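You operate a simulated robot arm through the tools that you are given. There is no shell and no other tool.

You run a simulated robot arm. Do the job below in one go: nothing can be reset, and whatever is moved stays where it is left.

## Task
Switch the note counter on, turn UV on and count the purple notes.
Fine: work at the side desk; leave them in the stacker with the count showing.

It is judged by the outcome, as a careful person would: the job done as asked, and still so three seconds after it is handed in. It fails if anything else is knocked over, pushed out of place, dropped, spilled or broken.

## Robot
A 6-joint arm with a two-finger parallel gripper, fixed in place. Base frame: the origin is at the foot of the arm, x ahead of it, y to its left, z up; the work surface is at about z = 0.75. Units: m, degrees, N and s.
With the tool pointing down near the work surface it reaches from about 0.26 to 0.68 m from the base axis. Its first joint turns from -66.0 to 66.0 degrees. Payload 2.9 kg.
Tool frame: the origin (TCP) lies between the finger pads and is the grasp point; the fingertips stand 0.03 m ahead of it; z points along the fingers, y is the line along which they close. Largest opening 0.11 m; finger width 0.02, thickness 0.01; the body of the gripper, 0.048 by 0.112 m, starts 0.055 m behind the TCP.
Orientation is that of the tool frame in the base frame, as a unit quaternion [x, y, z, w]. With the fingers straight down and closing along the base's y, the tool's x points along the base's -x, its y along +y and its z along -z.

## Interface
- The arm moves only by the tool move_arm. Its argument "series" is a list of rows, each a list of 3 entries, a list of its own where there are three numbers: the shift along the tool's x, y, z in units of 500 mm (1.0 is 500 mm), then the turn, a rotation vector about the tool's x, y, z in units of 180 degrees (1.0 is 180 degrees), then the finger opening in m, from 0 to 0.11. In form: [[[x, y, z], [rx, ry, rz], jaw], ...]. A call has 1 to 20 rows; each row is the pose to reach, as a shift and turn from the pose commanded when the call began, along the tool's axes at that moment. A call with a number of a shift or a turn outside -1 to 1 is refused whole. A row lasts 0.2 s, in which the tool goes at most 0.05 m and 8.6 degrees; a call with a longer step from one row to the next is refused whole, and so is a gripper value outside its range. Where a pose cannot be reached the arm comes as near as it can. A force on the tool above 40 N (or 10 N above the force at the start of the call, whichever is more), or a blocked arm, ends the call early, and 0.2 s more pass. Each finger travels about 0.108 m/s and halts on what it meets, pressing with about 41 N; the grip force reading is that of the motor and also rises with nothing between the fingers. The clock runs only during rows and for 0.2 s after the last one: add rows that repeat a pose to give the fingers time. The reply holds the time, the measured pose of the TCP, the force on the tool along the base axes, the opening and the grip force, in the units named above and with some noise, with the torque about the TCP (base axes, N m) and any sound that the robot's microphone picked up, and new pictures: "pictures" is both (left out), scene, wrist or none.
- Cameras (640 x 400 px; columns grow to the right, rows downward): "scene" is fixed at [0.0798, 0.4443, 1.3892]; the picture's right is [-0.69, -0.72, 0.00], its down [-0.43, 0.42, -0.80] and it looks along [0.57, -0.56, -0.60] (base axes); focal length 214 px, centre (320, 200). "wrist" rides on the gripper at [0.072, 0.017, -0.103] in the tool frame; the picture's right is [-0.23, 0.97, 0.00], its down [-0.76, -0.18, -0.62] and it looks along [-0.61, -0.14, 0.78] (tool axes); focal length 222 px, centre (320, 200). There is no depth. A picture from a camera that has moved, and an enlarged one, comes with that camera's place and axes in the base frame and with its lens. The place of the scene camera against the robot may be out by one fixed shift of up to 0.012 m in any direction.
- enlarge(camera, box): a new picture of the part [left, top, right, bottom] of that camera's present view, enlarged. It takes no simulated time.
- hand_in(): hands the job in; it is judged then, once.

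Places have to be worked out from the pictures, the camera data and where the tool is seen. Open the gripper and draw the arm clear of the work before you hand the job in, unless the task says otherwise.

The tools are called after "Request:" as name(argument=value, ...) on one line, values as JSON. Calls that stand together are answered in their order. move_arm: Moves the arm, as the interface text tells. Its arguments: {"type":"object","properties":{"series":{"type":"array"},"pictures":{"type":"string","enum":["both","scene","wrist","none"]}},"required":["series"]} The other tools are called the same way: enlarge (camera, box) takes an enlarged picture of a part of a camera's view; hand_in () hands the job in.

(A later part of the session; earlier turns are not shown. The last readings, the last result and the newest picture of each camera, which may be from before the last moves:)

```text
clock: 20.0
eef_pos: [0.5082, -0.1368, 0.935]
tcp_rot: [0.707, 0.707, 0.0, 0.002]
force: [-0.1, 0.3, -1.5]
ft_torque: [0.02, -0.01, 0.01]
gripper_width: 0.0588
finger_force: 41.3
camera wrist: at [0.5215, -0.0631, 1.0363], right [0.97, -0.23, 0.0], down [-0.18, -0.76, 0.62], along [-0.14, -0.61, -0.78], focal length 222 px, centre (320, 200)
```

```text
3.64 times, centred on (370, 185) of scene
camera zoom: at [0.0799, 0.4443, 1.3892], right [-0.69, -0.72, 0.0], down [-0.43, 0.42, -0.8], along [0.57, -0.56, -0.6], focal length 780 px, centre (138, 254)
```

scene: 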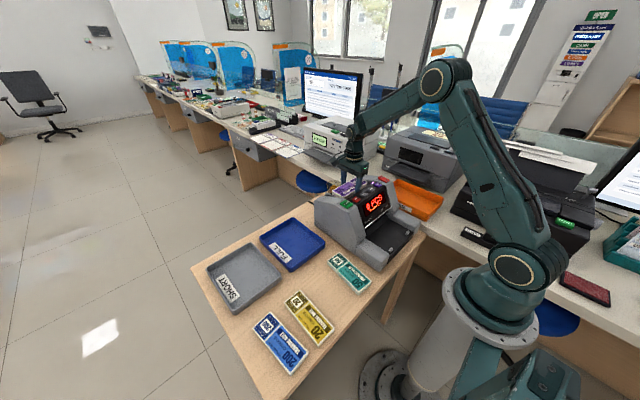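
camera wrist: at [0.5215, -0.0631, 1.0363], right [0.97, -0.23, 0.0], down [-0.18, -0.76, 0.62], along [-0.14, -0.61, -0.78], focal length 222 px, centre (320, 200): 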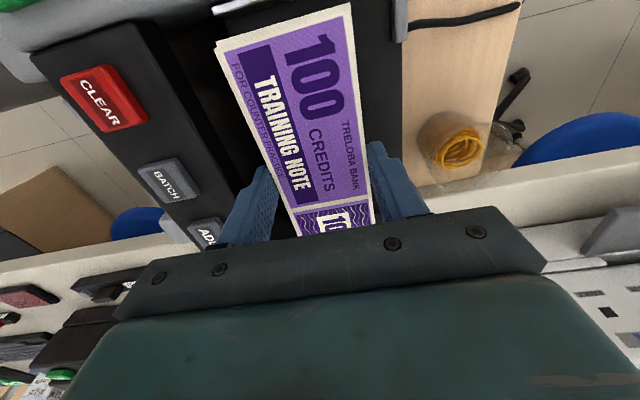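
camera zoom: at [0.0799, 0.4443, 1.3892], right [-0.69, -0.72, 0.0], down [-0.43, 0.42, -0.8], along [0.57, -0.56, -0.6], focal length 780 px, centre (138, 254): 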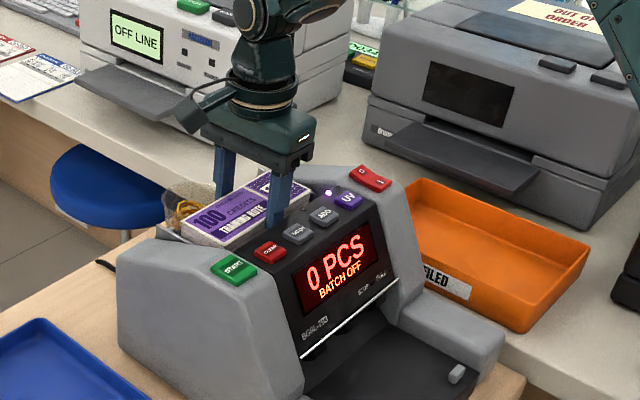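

The stack is above the hopper between the guides. I lower in small steps, watching for contact force.

Request:
move_arm(series=[[[0.003, -0.002, 0.016], [0, 0, 0], 0.05], [[0.003, -0.002, 0.03], [0, 0, 0], 0.05], [[0.003, -0.002, 0.04], [0, 0, 0], 0.05], [[0.003, -0.002, 0.044], [0, 0, 0], 0.05], [[0.003, -0.002, 0.048], [0, 0, 0], 0.05]])

Request:
enlarge(camera="wrist", box=[160, 0, 480, 240])

Request:
enlarge(camera="scene", box=[310, 130, 430, 240])

```text
clock: 21.2
eef_pos: [0.5065, -0.1353, 0.9111]
tcp_rot: [0.706, 0.708, 0.001, 0.001]
force: [0.2, 0.2, -0.9]
ft_torque: [0.0, 0.01, 0.0]
gripper_width: 0.059
finger_force: 40.6
camera wrist: at [0.5216, -0.0607, 1.0132], right [0.97, -0.23, 0.0], down [-0.18, -0.76, 0.62], along [-0.14, -0.61, -0.78], focal length 222 px, centre (320, 200)
```

scene: 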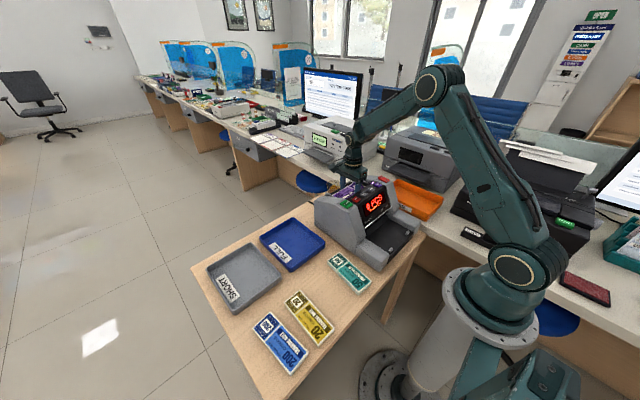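
wrist: 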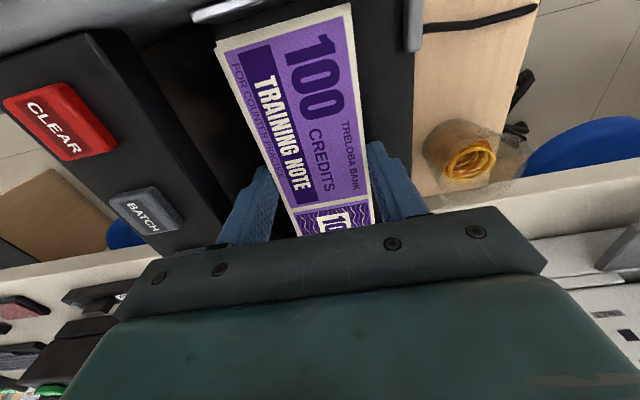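

```text
1.67 times, centred on (320, 120) of wrist
camera zoom: at [0.5216, -0.0607, 1.0132], right [0.97, -0.23, 0.0], down [-0.18, -0.76, 0.62], along [-0.14, -0.61, -0.78], focal length 370 px, centre (320, 333)
```

zoom: 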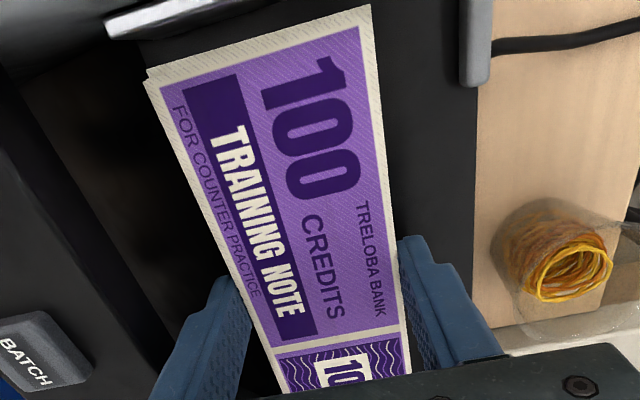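

```text
3.64 times, centred on (370, 185) of scene
camera zoom: at [0.0799, 0.4443, 1.3892], right [-0.69, -0.72, 0.0], down [-0.43, 0.42, -0.8], along [0.57, -0.56, -0.6], focal length 780 px, centre (138, 254)
```

zoom: 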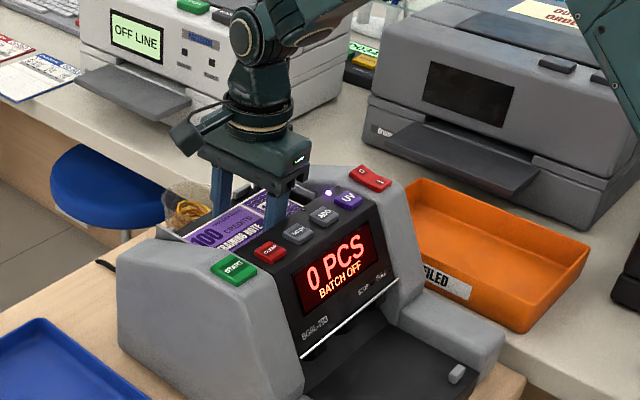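

No contact yet (stack bottom ≈0.877). I keep lowering in 2 mm steps.

Request:
move_arm(series=[[[0, 0, 0.004], [0, 0, 0], 0.05], [[0, 0, 0.008], [0, 0, 0], 0.05], [[0, 0, 0.012], [0, 0, 0], 0.05], [[0, 0, 0.012], [0, 0, 0], 0.05]], pictures="none")

```text
clock: 22.1
eef_pos: [0.5078, -0.1334, 0.9093]
tcp_rot: [0.706, 0.708, 0.002, 0.005]
force: [-0.1, -0.6, 3.4]
ft_torque: [-0.08, 0.13, -0.01]
gripper_width: 0.0589
finger_force: 41.1
stopped in row 4: the force on the tool passed its limit at 44 N (the readings are from after the stop); the commanded pose is now the measured one
```

Contact at TCP z≈0.908, matching a hopper floor near 0.875. I look before releasing.

Request:
enlarge(camera="wrist", box=[160, 0, 480, 240])

Request:
enlarge(camera="scene", box=[320, 160, 400, 220])

```text
1.67 times, centred on (320, 120) of wrist
camera zoom: at [0.522, -0.061, 1.0122], right [0.97, -0.23, 0.01], down [-0.18, -0.76, 0.62], along [-0.13, -0.61, -0.78], focal length 370 px, centre (320, 333)
```

zoom: 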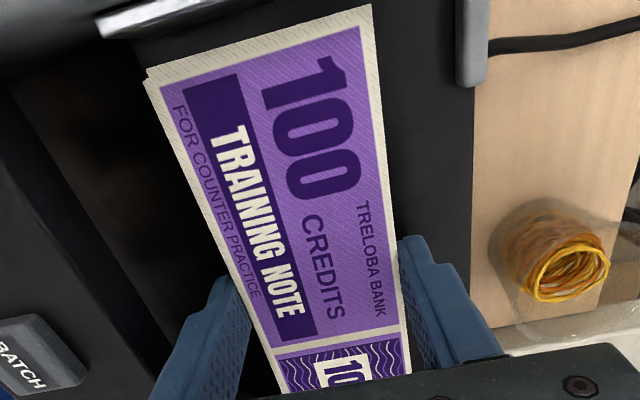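

```text
6.67 times, centred on (360, 190) of scene
camera zoom: at [0.0798, 0.4444, 1.3892], right [-0.69, -0.72, 0.0], down [-0.43, 0.42, -0.8], along [0.57, -0.56, -0.6], focal length 1430 px, centre (53, 267)
```

zoom: 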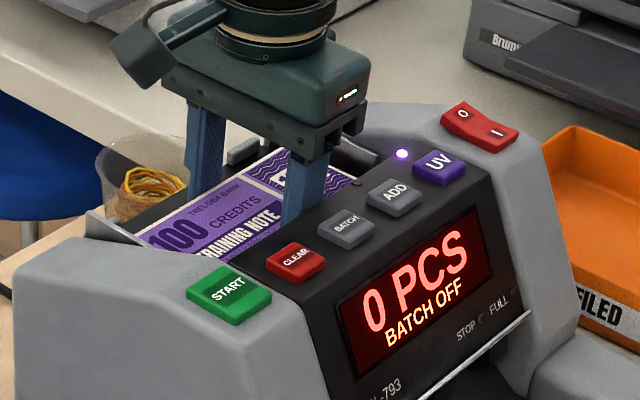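

The stack rests in the hopper between the guides. I open the fingers slightly, then rise straight up.

Request:
move_arm(series=[[[0, 0, 0], [0, 0, 0], 0.064], [[0, 0, 0], [0, 0, 0], 0.07], [[0, 0, 0], [0, 0, 0], 0.072], [[0, 0, 0], [0, 0, 0], 0.072], [[0, 0, -0.02], [0, 0, 0], 0.072], [[0, 0, -0.06], [0, 0, 0], 0.072], [[0, 0, -0.12], [0, 0, 0], 0.072], [[0, 0, -0.2], [0, 0, 0], 0.072], [[0, 0, -0.28], [0, 0, 0], 0.072], [[0, 0, -0.28], [0, 0, 0], 0.072]])

Request:
enlarge(camera="wrist", box=[160, 0, 480, 240])

Request:
enlarge(camera="scene", box=[310, 150, 430, 260])

```text
clock: 24.3
eef_pos: [0.5094, -0.1358, 1.0497]
tcp_rot: [0.707, 0.707, 0.002, 0.005]
force: [-0.6, 0.3, 0.6]
ft_torque: [-0.02, 0.04, 0.02]
gripper_width: 0.0723
finger_force: 0.1
camera wrist: at [0.523, -0.0611, 1.1523], right [0.97, -0.23, 0.01], down [-0.18, -0.76, 0.62], along [-0.13, -0.61, -0.78], focal length 222 px, centre (320, 200)
```

scene: 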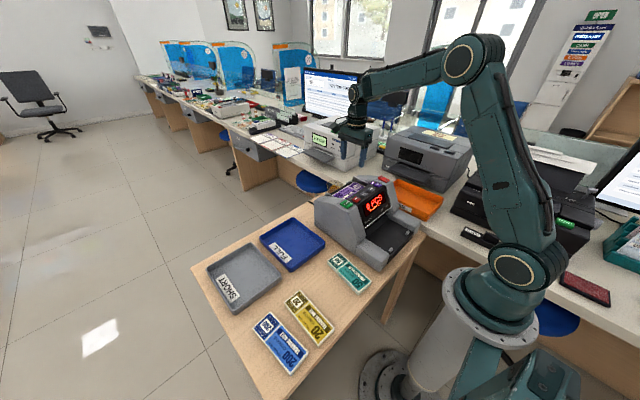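
wrist: 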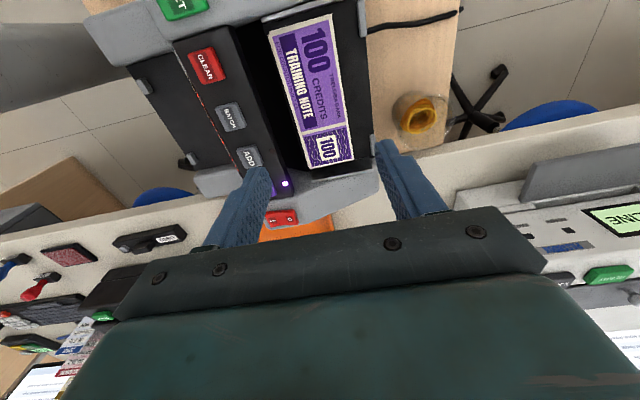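

```text
1.67 times, centred on (320, 120) of wrist
camera zoom: at [0.523, -0.0611, 1.1523], right [0.97, -0.23, 0.01], down [-0.18, -0.76, 0.62], along [-0.13, -0.61, -0.78], focal length 370 px, centre (320, 333)
```

zoom: 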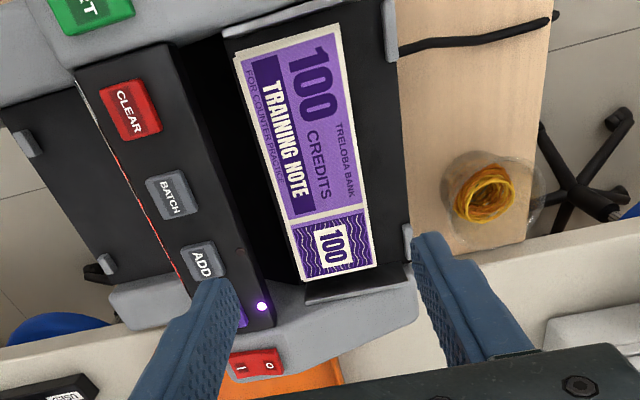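

```text
3.64 times, centred on (370, 205) of scene
camera zoom: at [0.0798, 0.4443, 1.3892], right [-0.69, -0.72, 0.0], down [-0.43, 0.42, -0.8], along [0.57, -0.56, -0.6], focal length 780 px, centre (138, 182)
```

zoom: 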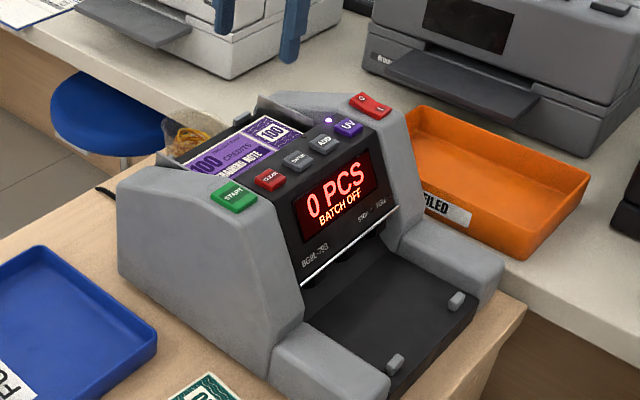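

The stack sits flat in the hopper, display still "0 PCS". Next I close the fingers and move above START at (0.430, -0.020).

Request:
move_arm(series=[[[0.06, -0.04, -0.02], [0, 0, 0], 0.03], [[0.12, -0.08, -0.02], [0, 0, 0], 0], [[0.18, -0.12, -0.02], [0, 0, 0], 0], [[0.232, -0.16, 0.0], [0, 0, 0], 0], [[0.232, -0.16, 0.06], [0, 0, 0], 0], [[0.232, -0.16, 0.11], [0, 0, 0], 0], [[0.232, -0.16, 0.13], [0, 0, 0], 0], [[0.232, -0.16, 0.13], [0, 0, 0], 0]])

Request:
enlarge(camera="wrist", box=[220, 80, 420, 240])

Request:
enlarge(camera="scene", box=[310, 150, 430, 260])

```text
clock: 26.1
eef_pos: [0.4254, -0.0169, 0.9822]
tcp_rot: [0.707, 0.707, 0.002, 0.004]
force: [-0.3, -0.2, -0.8]
ft_torque: [0.0, 0.02, 0.0]
gripper_width: 0.0002
finger_force: 38.2
camera wrist: at [0.4401, 0.0566, 1.0847], right [0.97, -0.23, 0.01], down [-0.18, -0.76, 0.62], along [-0.13, -0.61, -0.78], focal length 222 px, centre (320, 200)
```

scene: 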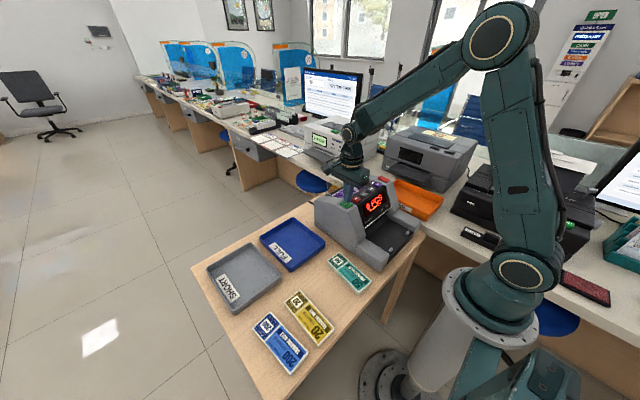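
wrist: 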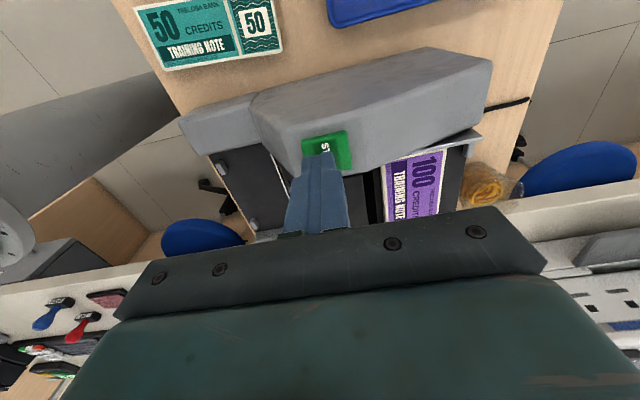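

```text
2.50 times, centred on (320, 160) of wrist
camera zoom: at [0.4401, 0.0566, 1.0847], right [0.97, -0.23, 0.01], down [-0.18, -0.76, 0.62], along [-0.13, -0.61, -0.78], focal length 555 px, centre (320, 300)
```

zoom: 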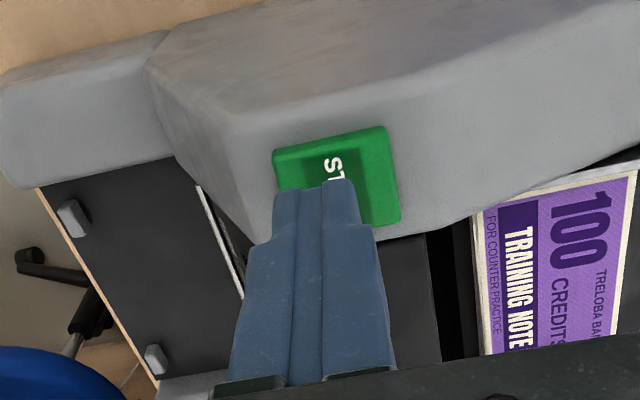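

```text
3.64 times, centred on (370, 205) of scene
camera zoom: at [0.0798, 0.4443, 1.3892], right [-0.69, -0.72, 0.0], down [-0.43, 0.42, -0.8], along [0.57, -0.56, -0.6], focal length 780 px, centre (138, 182)
```

zoom: 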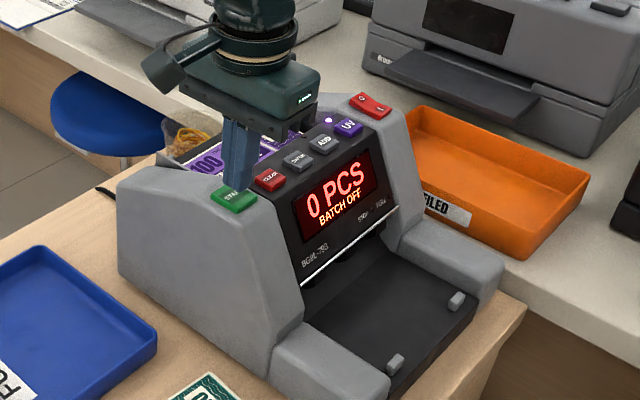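

The fingertip is over START (button centre ≈(0.430, -0.018)). I correct by 4 mm and press gently.

Request:
move_arm(series=[[[-0.003, 0.008, 0.01], [0, 0, 0], 0], [[-0.003, 0.008, 0.02], [0, 0, 0], 0], [[-0.003, 0.008, 0.024], [0, 0, 0], 0], [[-0.003, 0.008, 0.028], [0, 0, 0], 0], [[-0.003, 0.008, 0.031], [0, 0, 0], 0]])

Request:
enlarge(camera="scene", box=[310, 150, 430, 260])

```text
clock: 27.3
eef_pos: [0.4293, -0.0188, 0.9666]
tcp_rot: [0.707, 0.707, 0.002, 0.004]
force: [-1.0, 0.3, 1.4]
ft_torque: [0.0, 0.02, 0.0]
gripper_width: 0.0
finger_force: 37.7
heard: click
camera wrist: at [0.4446, 0.054, 1.0695], right [0.97, -0.23, 0.01], down [-0.18, -0.76, 0.62], along [-0.13, -0.61, -0.78], focal length 222 px, centre (320, 200)
```

scene: 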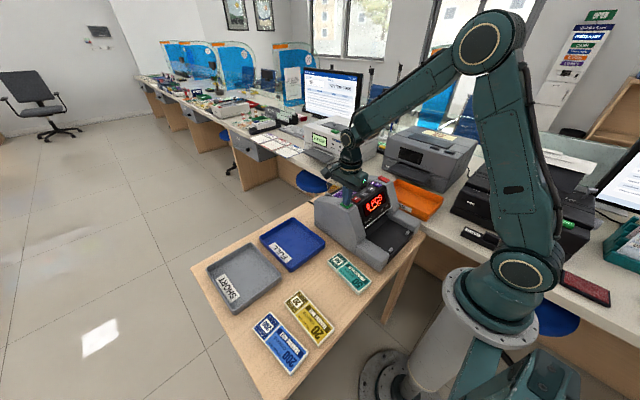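
wrist: 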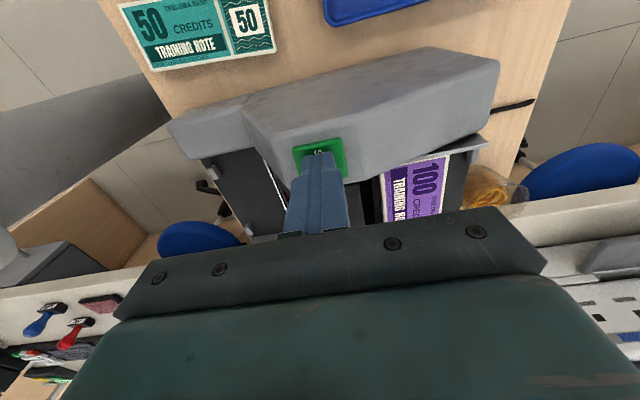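

```text
3.64 times, centred on (370, 205) of scene
camera zoom: at [0.0798, 0.4443, 1.3892], right [-0.69, -0.72, 0.0], down [-0.43, 0.42, -0.8], along [0.57, -0.56, -0.6], focal length 780 px, centre (138, 182)
```

zoom: 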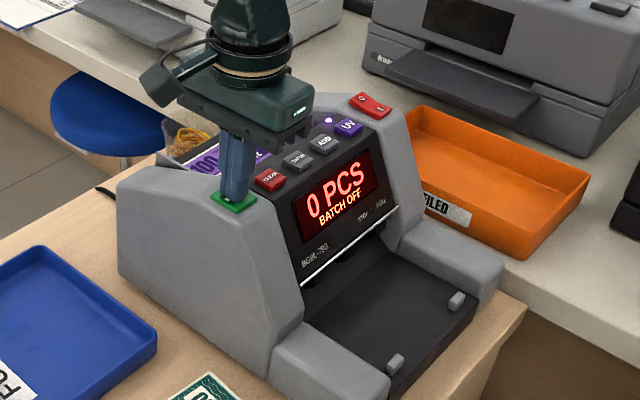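

A click was heard. I lift off START and wait to see whether the count runs.

Request:
move_arm(series=[[[0, 0, -0.06], [0, 0, 0], 0], [[0, 0, -0.12], [0, 0, 0], 0], [[0, 0, -0.18], [0, 0, 0], 0], [[0, 0, -0.18], [0, 0, 0], 0], [[0, 0, -0.18], [0, 0, 0], 0]])

Request:
enlarge(camera="scene", box=[310, 150, 430, 260])

```text
clock: 28.5
eef_pos: [0.4306, -0.0199, 1.0588]
tcp_rot: [0.707, 0.707, 0.002, 0.004]
force: [-1.1, 0.3, 0.2]
ft_torque: [-0.01, -0.02, -0.02]
gripper_width: 0.0002
finger_force: 37.3
camera wrist: at [0.4454, 0.0539, 1.1608], right [0.97, -0.23, 0.01], down [-0.18, -0.76, 0.62], along [-0.13, -0.61, -0.78], focal length 222 px, centre (320, 200)
```

scene: 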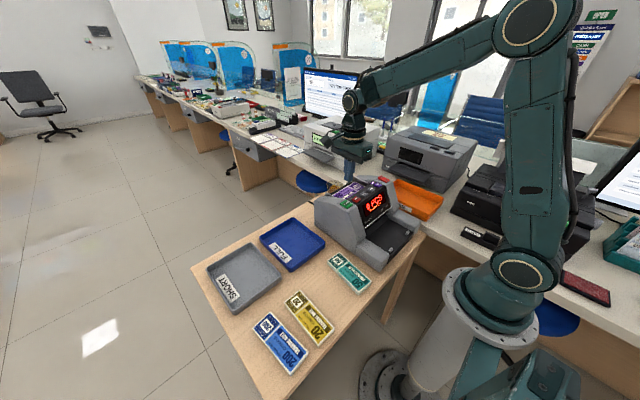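
wrist: 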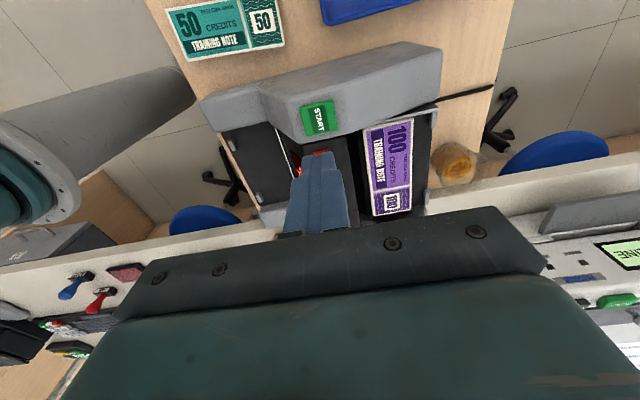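

```text
3.64 times, centred on (370, 205) of scene
camera zoom: at [0.0798, 0.4443, 1.3892], right [-0.69, -0.72, 0.0], down [-0.43, 0.42, -0.8], along [0.57, -0.56, -0.6], focal length 780 px, centre (138, 182)
```

zoom: 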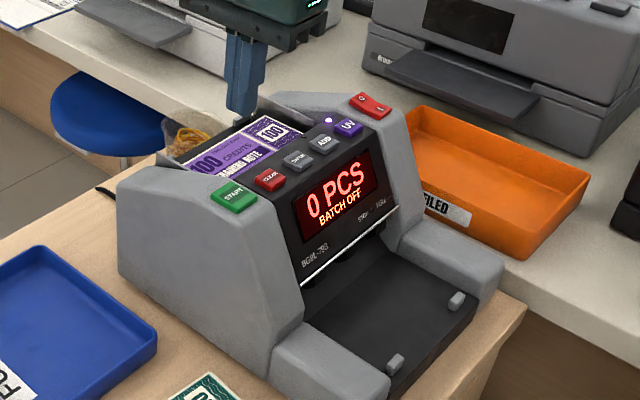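

START clicked but nothing ran, so the notes are probably not far enough into the feed slot. I look closer at where the stack lies against the rollers.

Request:
enlarge(camera="wrist", box=[280, 80, 480, 230])

Request:
enlarge(camera="scene", box=[320, 165, 400, 225])

```text
2.67 times, centred on (380, 155) of wrist
camera zoom: at [0.4454, 0.0539, 1.1608], right [0.97, -0.23, 0.01], down [-0.18, -0.76, 0.62], along [-0.13, -0.61, -0.78], focal length 592 px, centre (160, 320)
```

zoom: 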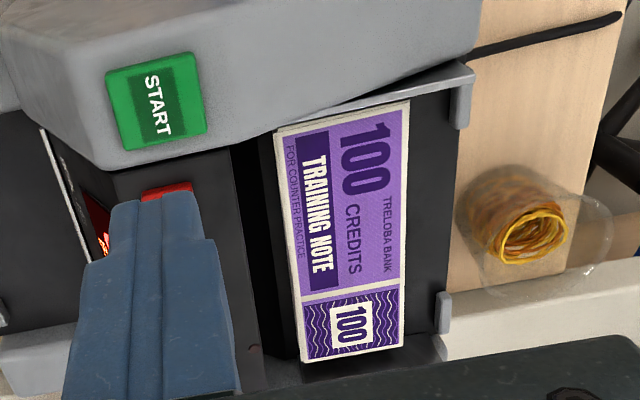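

```text
6.67 times, centred on (360, 195) of scene
camera zoom: at [0.0798, 0.4443, 1.3892], right [-0.69, -0.72, 0.0], down [-0.43, 0.42, -0.8], along [0.57, -0.56, -0.6], focal length 1430 px, centre (53, 233)
```

zoom: 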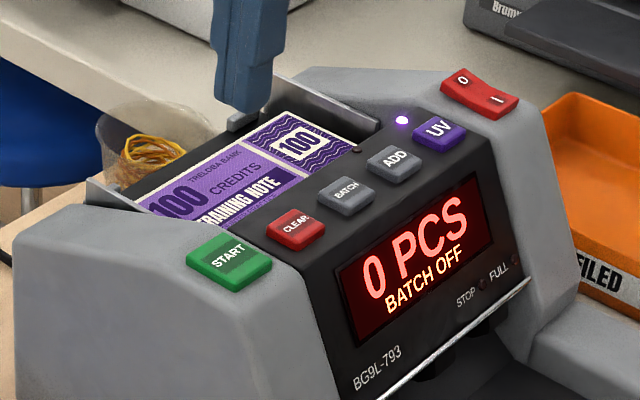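

The stack's near edge is at x≈0.479, back edge ≈0.540, leaving a dark gap to the feed block (x≈0.456). I turn the wrist camera round to look into the feed slot from behind, which also gives the machine time.

Request:
move_arm(series=[[[-0.0169, 0.0104, 0], [0, 0, 0.0454], 0], [[-0.0338, 0.0209, 0], [0, 0, 0.0909], 0], [[-0.0507, 0.0313, 0], [0, 0, 0.1363], 0], [[-0.0676, 0.0418, 0], [0, 0, 0.1818], 0], [[-0.0845, 0.0522, 0], [0, 0, 0.2272], 0], [[-0.1014, 0.0626, 0], [0, 0, 0.2727], 0], [[-0.1183, 0.0731, 0], [0, 0, 0.3181], 0], [[-0.1352, 0.0835, 0], [0, 0, 0.3636], 0], [[-0.1521, 0.094, 0], [0, 0, 0.409], 0], [[-0.169, 0.1044, 0], [0, 0, 0.4545], 0], [[-0.186, 0.1148, 0], [0, 0, 0.5], 0], [[-0.186, 0.1148, 0], [0, 0, 0.5], 0]])

Request:
enlarge(camera="wrist", box=[200, 30, 440, 200])

Request:
enlarge(camera="scene", box=[310, 150, 430, 260])

```text
clock: 31.1
eef_pos: [0.4885, -0.112, 1.0589]
tcp_rot: [1.0, -0.001, 0.004, 0.002]
force: [-0.1, 0.0, -0.4]
ft_torque: [-0.03, -0.01, -0.01]
gripper_width: 0.0001
finger_force: 37.4
camera wrist: at [0.5577, -0.1286, 1.1627], right [-0.23, -0.97, 0.0], down [-0.77, 0.18, 0.62], along [-0.6, 0.14, -0.79], focal length 222 px, centre (320, 200)
```

scene: 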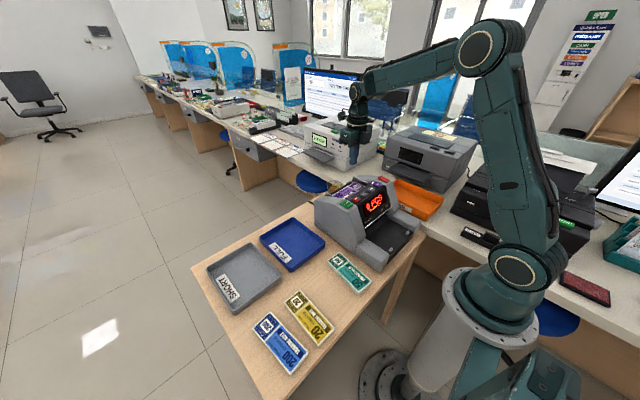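
wrist: 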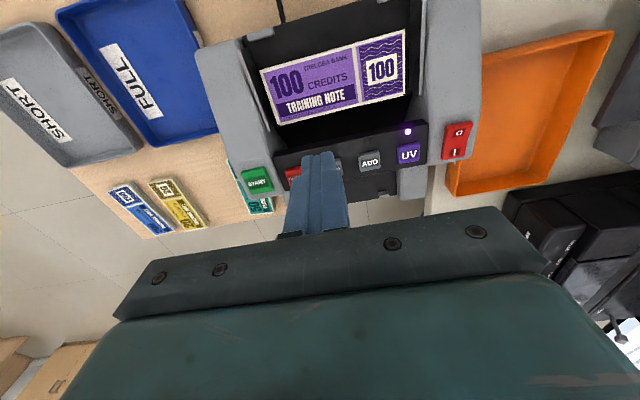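

```text
2.35 times, centred on (320, 115) of wrist
camera zoom: at [0.5577, -0.1286, 1.1627], right [-0.23, -0.97, 0.0], down [-0.77, 0.18, 0.62], along [-0.6, 0.14, -0.79], focal length 523 px, centre (320, 400)
```

zoom: 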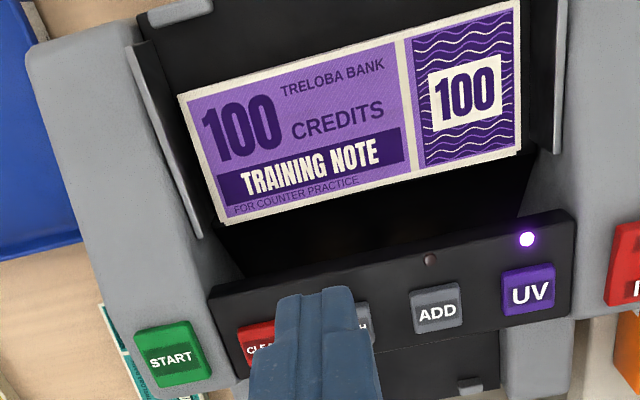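

```text
3.64 times, centred on (370, 205) of scene
camera zoom: at [0.0798, 0.4443, 1.3892], right [-0.69, -0.72, 0.0], down [-0.43, 0.42, -0.8], along [0.57, -0.56, -0.6], focal length 780 px, centre (138, 182)
```

zoom: 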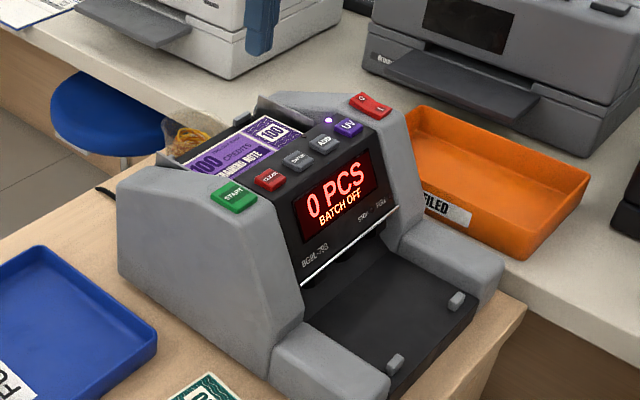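

The note stack needs to go further toward the slot. I'll lower slightly spread fingers behind it (between the end tabs, x≈0.56) and then push it gently forward.

Request:
move_arm(series=[[[0.05, 0.015, 0], [0, 0, 0], 0.02], [[0.1, 0.03, 0.04], [0, 0, 0], 0.05], [[0.145, 0.045, 0.1], [0, 0, 0], 0.05], [[0.145, 0.045, 0.18], [0, 0, 0], 0.05], [[0.145, 0.045, 0.24], [0, 0, 0], 0.05], [[0.145, 0.045, 0.27], [0, 0, 0], 0.05], [[0.145, 0.045, 0.285], [0, 0, 0], 0.05], [[0.145, 0.045, 0.292], [0, 0, 0], 0.05], [[0.145, 0.045, 0.292], [0, 0, 0], 0.05]])

Request:
enlarge(camera="wrist", box=[200, 60, 440, 240])

Request:
enlarge(camera="scene", box=[320, 150, 410, 230])

```text
clock: 33.1
eef_pos: [0.5613, -0.1364, 0.913]
tcp_rot: [1.0, -0.001, 0.004, 0.002]
force: [0.0, -0.5, 0.1]
ft_torque: [-0.01, 0.01, 0.02]
gripper_width: 0.05
finger_force: 0.0
camera wrist: at [0.6313, -0.1513, 1.0165], right [-0.23, -0.97, 0.0], down [-0.77, 0.18, 0.62], along [-0.6, 0.14, -0.79], focal length 222 px, centre (320, 200)
```

scene: 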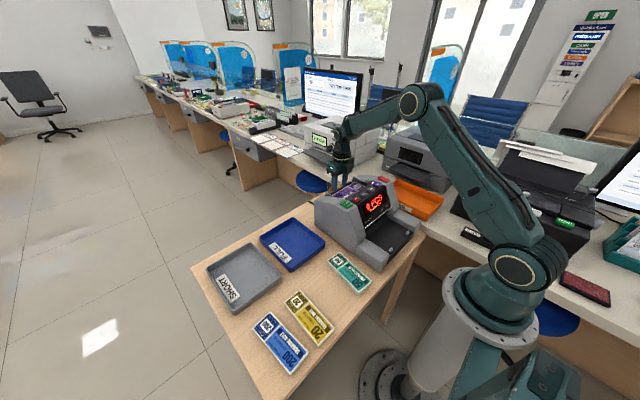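
wrist: 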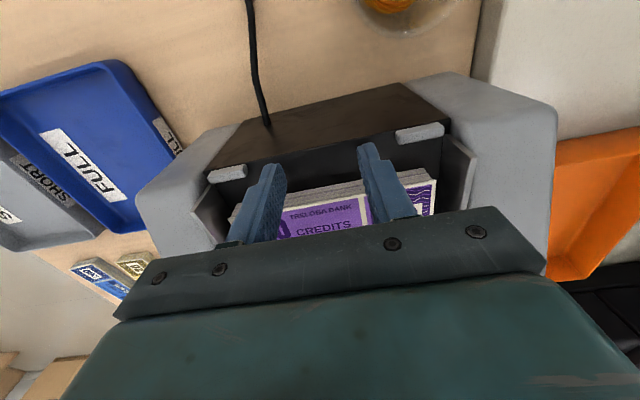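

```text
2.22 times, centred on (320, 150) of wrist
camera zoom: at [0.6313, -0.1513, 1.0165], right [-0.23, -0.97, 0.0], down [-0.77, 0.18, 0.62], along [-0.6, 0.14, -0.79], focal length 494 px, centre (320, 311)
```

zoom: 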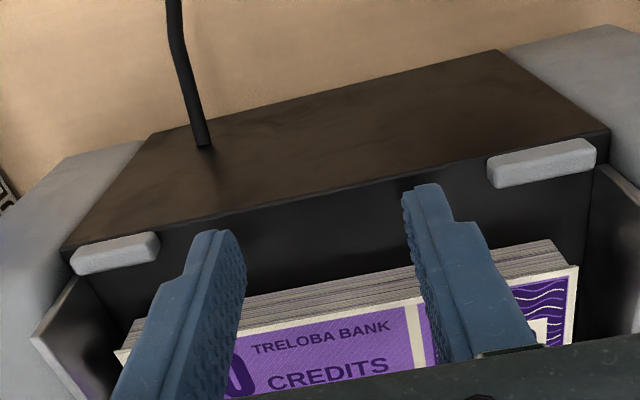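

```text
5.00 times, centred on (365, 190) of scene
camera zoom: at [0.0798, 0.4443, 1.3892], right [-0.69, -0.72, 0.0], down [-0.43, 0.42, -0.8], along [0.57, -0.56, -0.6], focal length 1072 px, centre (95, 250)
```

zoom: 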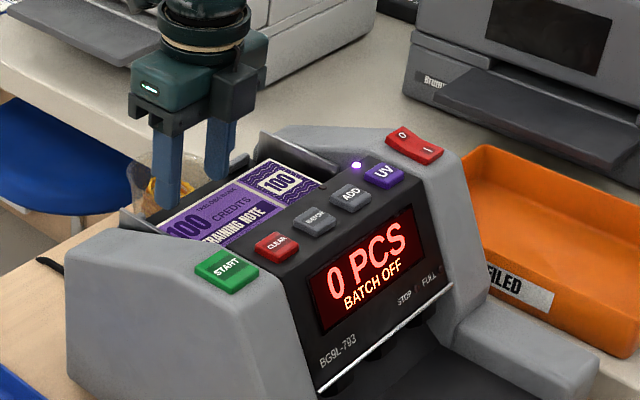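

The fingertips stand behind the stack, clear of the tabs. I push it toward the slot in small steps.

Request:
move_arm(series=[[[-0.01, -0.003, 0.004], [0, 0, 0], 0.05], [[-0.02, -0.003, 0.004], [0, 0, 0], 0.05], [[-0.027, -0.003, 0.004], [0, 0, 0], 0.05], [[-0.034, -0.003, 0.004], [0, 0, 0], 0.05], [[-0.041, -0.003, 0.004], [0, 0, 0], 0.05], [[-0.048, -0.003, 0.004], [0, 0, 0], 0.05], [[-0.054, -0.003, 0.004], [0, 0, 0], 0.05]])

Request:
enlarge(camera="wrist", box=[200, 60, 440, 240])

Request:
enlarge(camera="scene", box=[320, 150, 410, 230])

```text
clock: 34.7
eef_pos: [0.535, -0.1339, 0.9104]
tcp_rot: [1.0, -0.001, 0.004, 0.002]
force: [-0.5, 0.4, -0.6]
ft_torque: [-0.02, -0.04, -0.01]
gripper_width: 0.0503
finger_force: 0.1
camera wrist: at [0.6043, -0.1498, 1.0136], right [-0.23, -0.97, 0.0], down [-0.77, 0.18, 0.62], along [-0.6, 0.14, -0.79], focal length 222 px, centre (320, 200)
```

scene: 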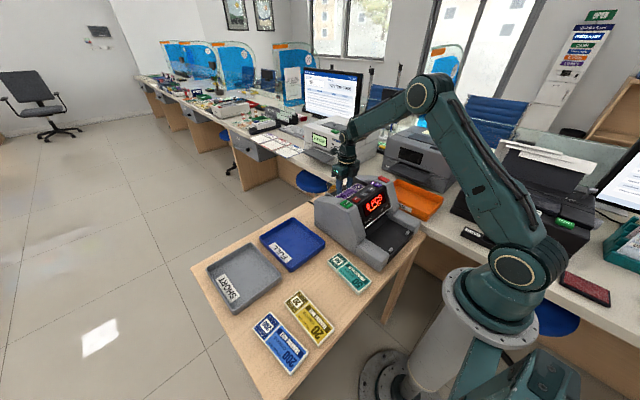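
wrist: 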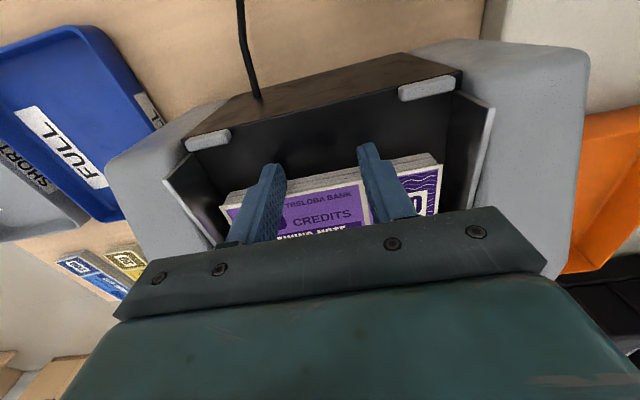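

```text
2.22 times, centred on (320, 150) of wrist
camera zoom: at [0.6043, -0.1498, 1.0136], right [-0.23, -0.97, 0.0], down [-0.77, 0.18, 0.62], along [-0.6, 0.14, -0.79], focal length 494 px, centre (320, 311)
```

zoom: 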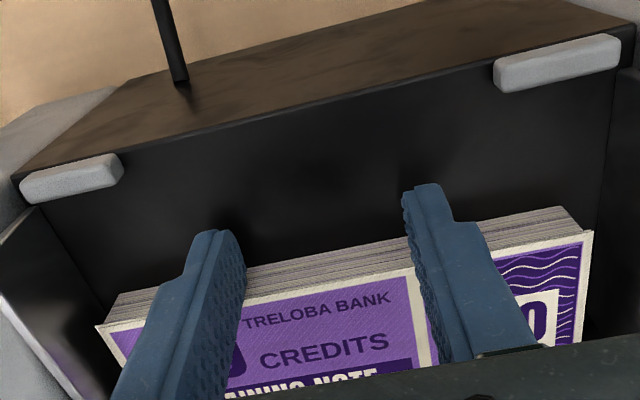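

```text
5.00 times, centred on (365, 190) of scene
camera zoom: at [0.0799, 0.4443, 1.3892], right [-0.69, -0.72, 0.0], down [-0.43, 0.42, -0.8], along [0.57, -0.56, -0.6], focal length 1072 px, centre (95, 250)
```

zoom: 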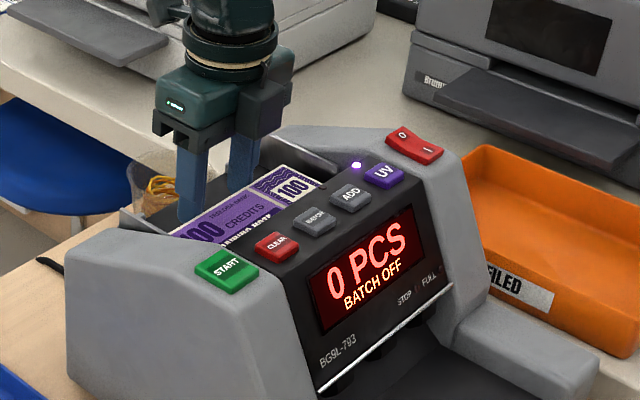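

The stack slid forward freely (near edge now ≈0.463). I push a little further and watch for resistance.

Request:
move_arm(series=[[[-0.005, 0, 0], [0, 0, 0], 0.05], [[-0.01, 0, 0], [0, 0, 0], 0.05], [[-0.014, 0, 0], [0, 0, 0], 0.05]], pictures="wrist")

Request:
enlarge(camera="scene", box=[320, 150, 410, 230])

```text
clock: 35.5
eef_pos: [0.5277, -0.1342, 0.9095]
tcp_rot: [1.0, 0.0, 0.004, 0.002]
force: [0.0, 0.1, -0.1]
ft_torque: [-0.06, 0.03, 0.0]
gripper_width: 0.0501
finger_force: 0.0
camera wrist: at [0.5971, -0.15, 1.0138], right [-0.23, -0.97, 0.0], down [-0.77, 0.18, 0.62], along [-0.6, 0.14, -0.79], focal length 222 px, centre (320, 200)
```

wrist: 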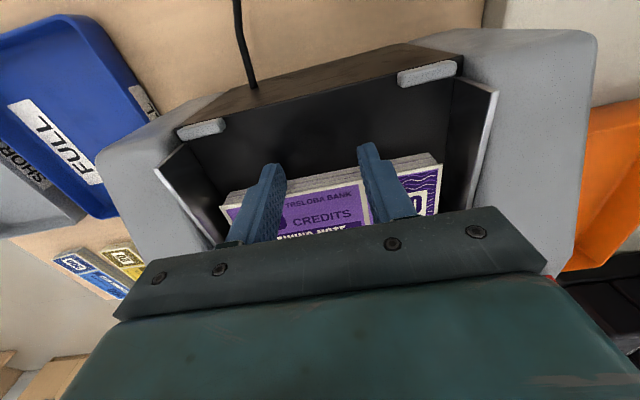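

```text
5.00 times, centred on (365, 190) of scene
camera zoom: at [0.0798, 0.4443, 1.3892], right [-0.69, -0.72, 0.0], down [-0.43, 0.42, -0.8], along [0.57, -0.56, -0.6], focal length 1072 px, centre (95, 250)
```

zoom: 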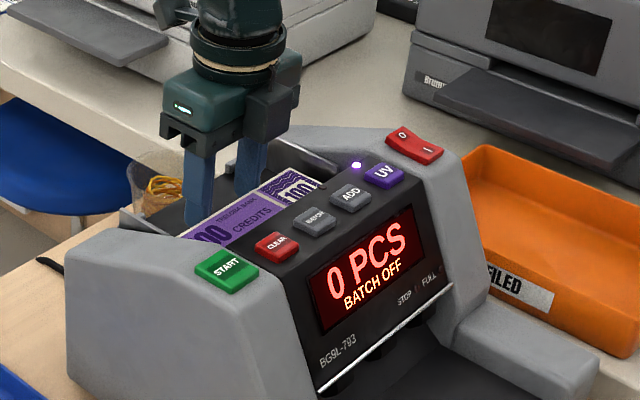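

No resistance; the stack now spans about x 0.457–0.518, over the rollers. I back off, lift, and press START again.

Request:
move_arm(series=[[[0.006, 0, 0], [0, 0, 0], 0.05], [[0.006, 0, -0.08], [0, 0, 0], 0.05], [[0.006, 0, -0.16], [0, 0, 0], 0.03], [[0.0, -0.04, -0.22], [0, 0, 0], 0.0], [[-0.06, -0.1, -0.22], [0, 0, 0], 0], [[-0.12, -0.16, -0.22], [0, 0, 0], 0], [[-0.17, -0.21, -0.22], [0, 0, 0], 0], [[-0.196, -0.231, -0.22], [0, 0, 0], 0], [[-0.196, -0.231, -0.16], [0, 0, 0], 0], [[-0.196, -0.231, -0.13], [0, 0, 0], 0], [[-0.196, -0.231, -0.122], [0, 0, 0], 0], [[-0.196, -0.231, -0.116], [0, 0, 0], 0], [[-0.196, -0.231, -0.113], [0, 0, 0], 0]])

Request:
enlarge(camera="scene", box=[310, 150, 430, 260])

```text
clock: 38.3
eef_pos: [0.4267, -0.053, 0.9684]
tcp_rot: [1.0, 0.005, 0.004, 0.003]
force: [0.1, -0.5, -0.1]
ft_torque: [0.02, 0.0, 0.01]
gripper_width: 0.0002
finger_force: 37.6
out of reach, approached as far as the arm can: row 6, 7, 8, 9, 10, 11, 12, 13
camera wrist: at [0.4962, -0.0677, 1.0724], right [-0.22, -0.98, 0.0], down [-0.77, 0.17, 0.62], along [-0.6, 0.13, -0.79], focal length 222 px, centre (320, 200)
```

scene: 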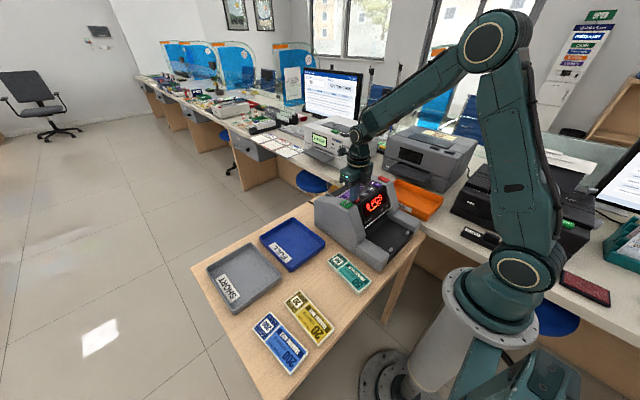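
wrist: 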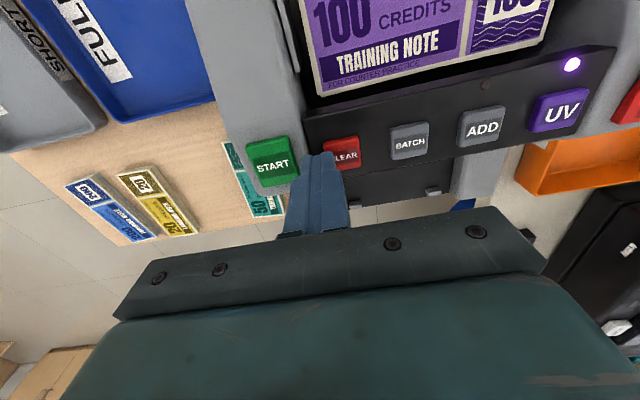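

```text
3.64 times, centred on (370, 205) of scene
camera zoom: at [0.0798, 0.4443, 1.3892], right [-0.69, -0.72, 0.0], down [-0.43, 0.42, -0.8], along [0.57, -0.56, -0.6], focal length 780 px, centre (138, 182)
```

zoom: 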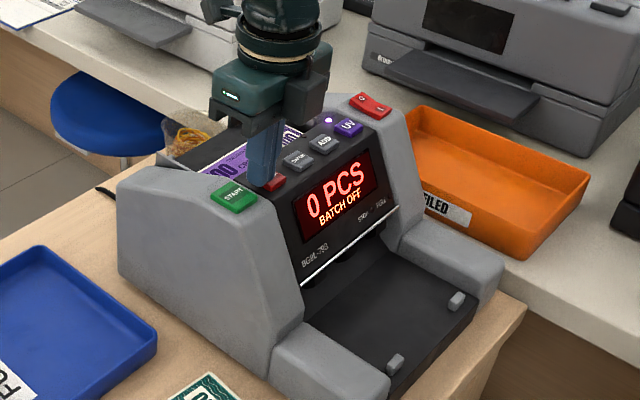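

The wrist limit stopped the move short of START, hovering by CLEAR without a click. I lift and turn the tool back by 90° before approaching START.

Request:
move_arm(series=[[[0, 0, -0.06], [0, 0, 0], 0], [[0, 0, -0.14], [0, 0, 0], 0], [[0, 0, -0.16], [0, 0, -0.0454], 0], [[0, 0, -0.16], [0, 0, -0.0909], 0], [[0, 0, -0.16], [0, 0, -0.1363], 0], [[0, 0, -0.16], [0, 0, -0.1818], 0], [[0, 0, -0.16], [0, 0, -0.2272], 0], [[0, 0, -0.16], [0, 0, -0.2727], 0], [[0, 0, -0.16], [0, 0, -0.3181], 0], [[0, 0, -0.16], [0, 0, -0.3636], 0], [[0, 0, -0.16], [0, 0, -0.409], 0], [[0, 0, -0.16], [0, 0, -0.4545], 0], [[0, 0, -0.16], [0, 0, -0.5], 0], [[0, 0, -0.16], [0, 0, -0.5], 0]])

Request:
enlarge(camera="wrist", box=[220, 60, 460, 240])

```text
clock: 41.3
eef_pos: [0.4252, -0.0511, 1.05]
tcp_rot: [0.707, 0.707, 0.002, 0.004]
force: [0.8, 0.4, 0.6]
ft_torque: [0.0, 0.0, 0.01]
gripper_width: 0.0
finger_force: 37.7
camera wrist: at [0.4392, 0.0217, 1.1535], right [0.97, -0.22, 0.01], down [-0.18, -0.76, 0.62], along [-0.13, -0.61, -0.78], focal length 222 px, centre (320, 200)
```

scene: 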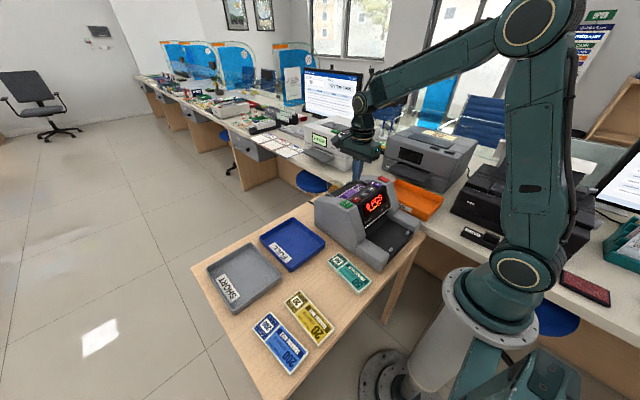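
wrist: 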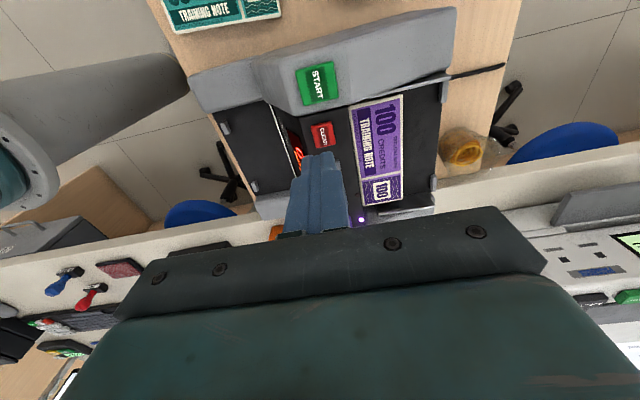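

```text
2.22 times, centred on (340, 150) of wrist
camera zoom: at [0.4392, 0.0217, 1.1535], right [0.97, -0.22, 0.01], down [-0.18, -0.76, 0.62], along [-0.13, -0.61, -0.78], focal length 494 px, centre (276, 311)
```

zoom: 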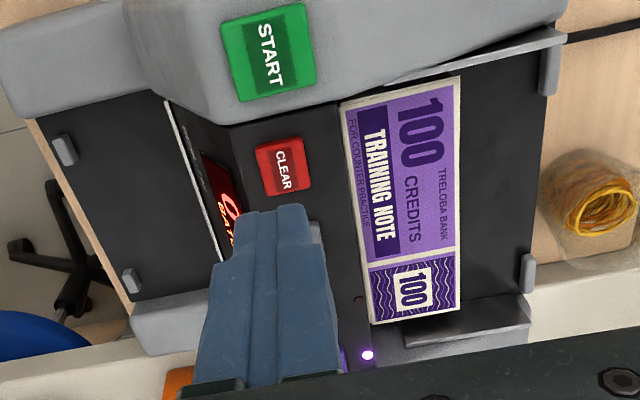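

The stack now sits right up against the feed block. I move over START and press it.

Request:
move_arm(series=[[[0.0646, 0.008, 0.0], [0, 0, 0], 0], [[0.0646, 0.008, 0.06], [0, 0, 0], 0], [[0.0646, 0.008, 0.12], [0, 0, 0], 0], [[0.0646, 0.008, 0.146], [0, 0, 0], 0], [[0.0646, 0.008, 0.158], [0, 0, 0], 0], [[0.0646, 0.008, 0.163], [0, 0, 0], 0], [[0.0646, 0.008, 0.167], [0, 0, 0], 0]], pictures="scene")

Request:
enlarge(camera="scene", box=[310, 150, 430, 260])

```text
clock: 42.9
eef_pos: [0.4296, -0.0196, 0.9659]
tcp_rot: [0.707, 0.707, 0.002, 0.005]
force: [-0.7, -0.1, 1.6]
ft_torque: [-0.01, 0.0, 0.01]
gripper_width: 0.0001
finger_force: 37.4
heard: click
```

scene: 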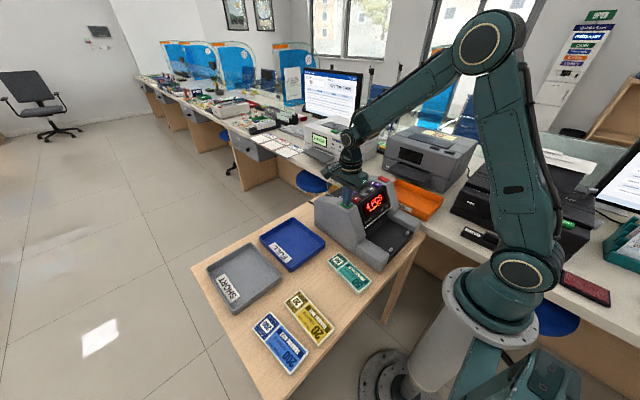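

```text
3.64 times, centred on (370, 205) of scene
camera zoom: at [0.0798, 0.4444, 1.3892], right [-0.69, -0.72, 0.0], down [-0.43, 0.42, -0.8], along [0.57, -0.56, -0.6], focal length 780 px, centre (138, 182)
```

zoom: 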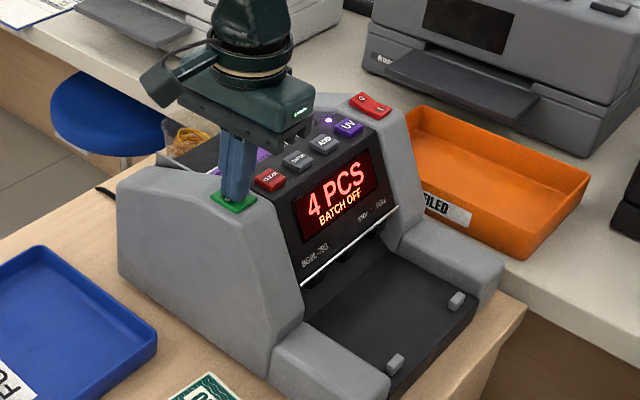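

It's counting ("4 PCS"). I lift clear of the button and wait for the count to finish.

Request:
move_arm(series=[[[0, 0, -0.06], [0, 0, 0], 0], [[0, 0, -0.14], [0, 0, 0], 0], [[0, 0, -0.2], [0, 0, 0], 0], [[0, 0, -0.2], [0, 0, 0], 0], [[0, 0, -0.2], [0, 0, 0], 0], [[0, 0, -0.2], [0, 0, 0], 0], [[0, 0, -0.2], [0, 0, 0], 0], [[0, 0, -0.2], [0, 0, 0], 0], [[0, 0, -0.2], [0, 0, 0], 0], [[0, 0, -0.2], [0, 0, 0], 0], [[0, 0, -0.2], [0, 0, 0], 0], [[0, 0, -0.2], [0, 0, 0], 0]])

Request:
enlarge(camera="scene", box=[310, 150, 430, 260])

Request:
enlarge(camera="wrist", box=[200, 60, 460, 240])

```text
clock: 45.5
eef_pos: [0.4294, -0.0201, 1.0686]
tcp_rot: [0.708, 0.707, 0.001, 0.004]
force: [-0.8, 0.6, 0.6]
ft_torque: [-0.01, 0.01, -0.02]
gripper_width: 0.0001
finger_force: 37.4
camera wrist: at [0.4434, 0.0537, 1.17], right [0.97, -0.23, 0.01], down [-0.18, -0.76, 0.62], along [-0.13, -0.61, -0.78], focal length 222 px, centre (320, 200)
```

scene: 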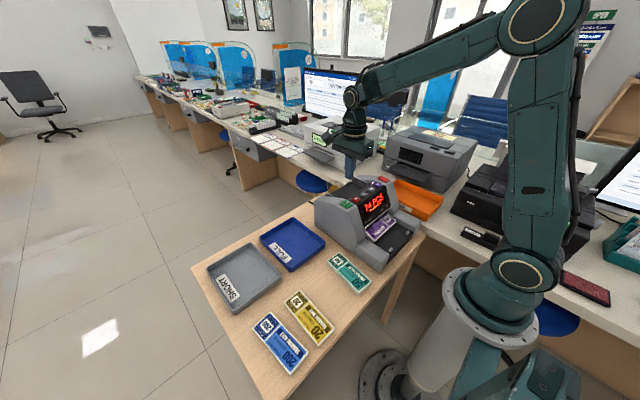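
wrist: 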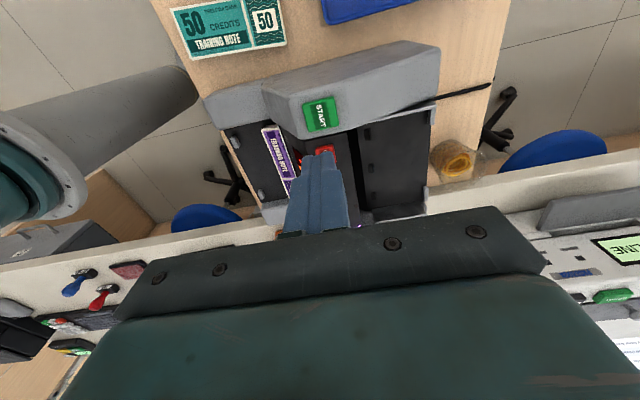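

```text
3.64 times, centred on (370, 205) of scene
camera zoom: at [0.0798, 0.4443, 1.3892], right [-0.69, -0.72, 0.0], down [-0.43, 0.42, -0.8], along [0.57, -0.56, -0.6], focal length 780 px, centre (138, 182)
```

zoom: 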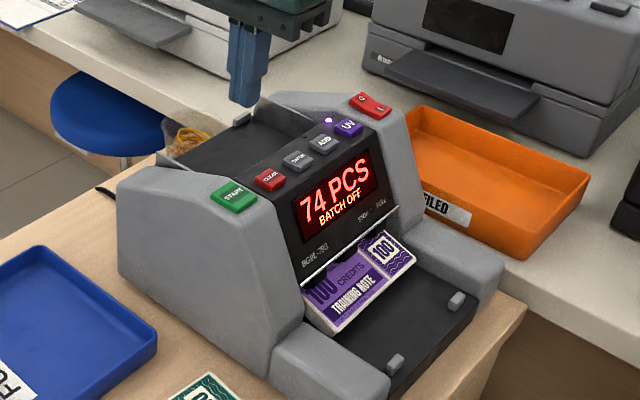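

```text
2.22 times, centred on (330, 150) of wrist
camera zoom: at [0.4434, 0.0537, 1.17], right [0.97, -0.23, 0.01], down [-0.18, -0.76, 0.62], along [-0.13, -0.61, -0.78], focal length 494 px, centre (298, 311)
```

zoom: 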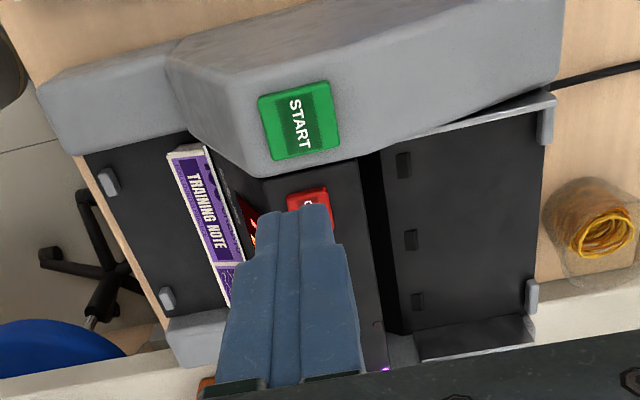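

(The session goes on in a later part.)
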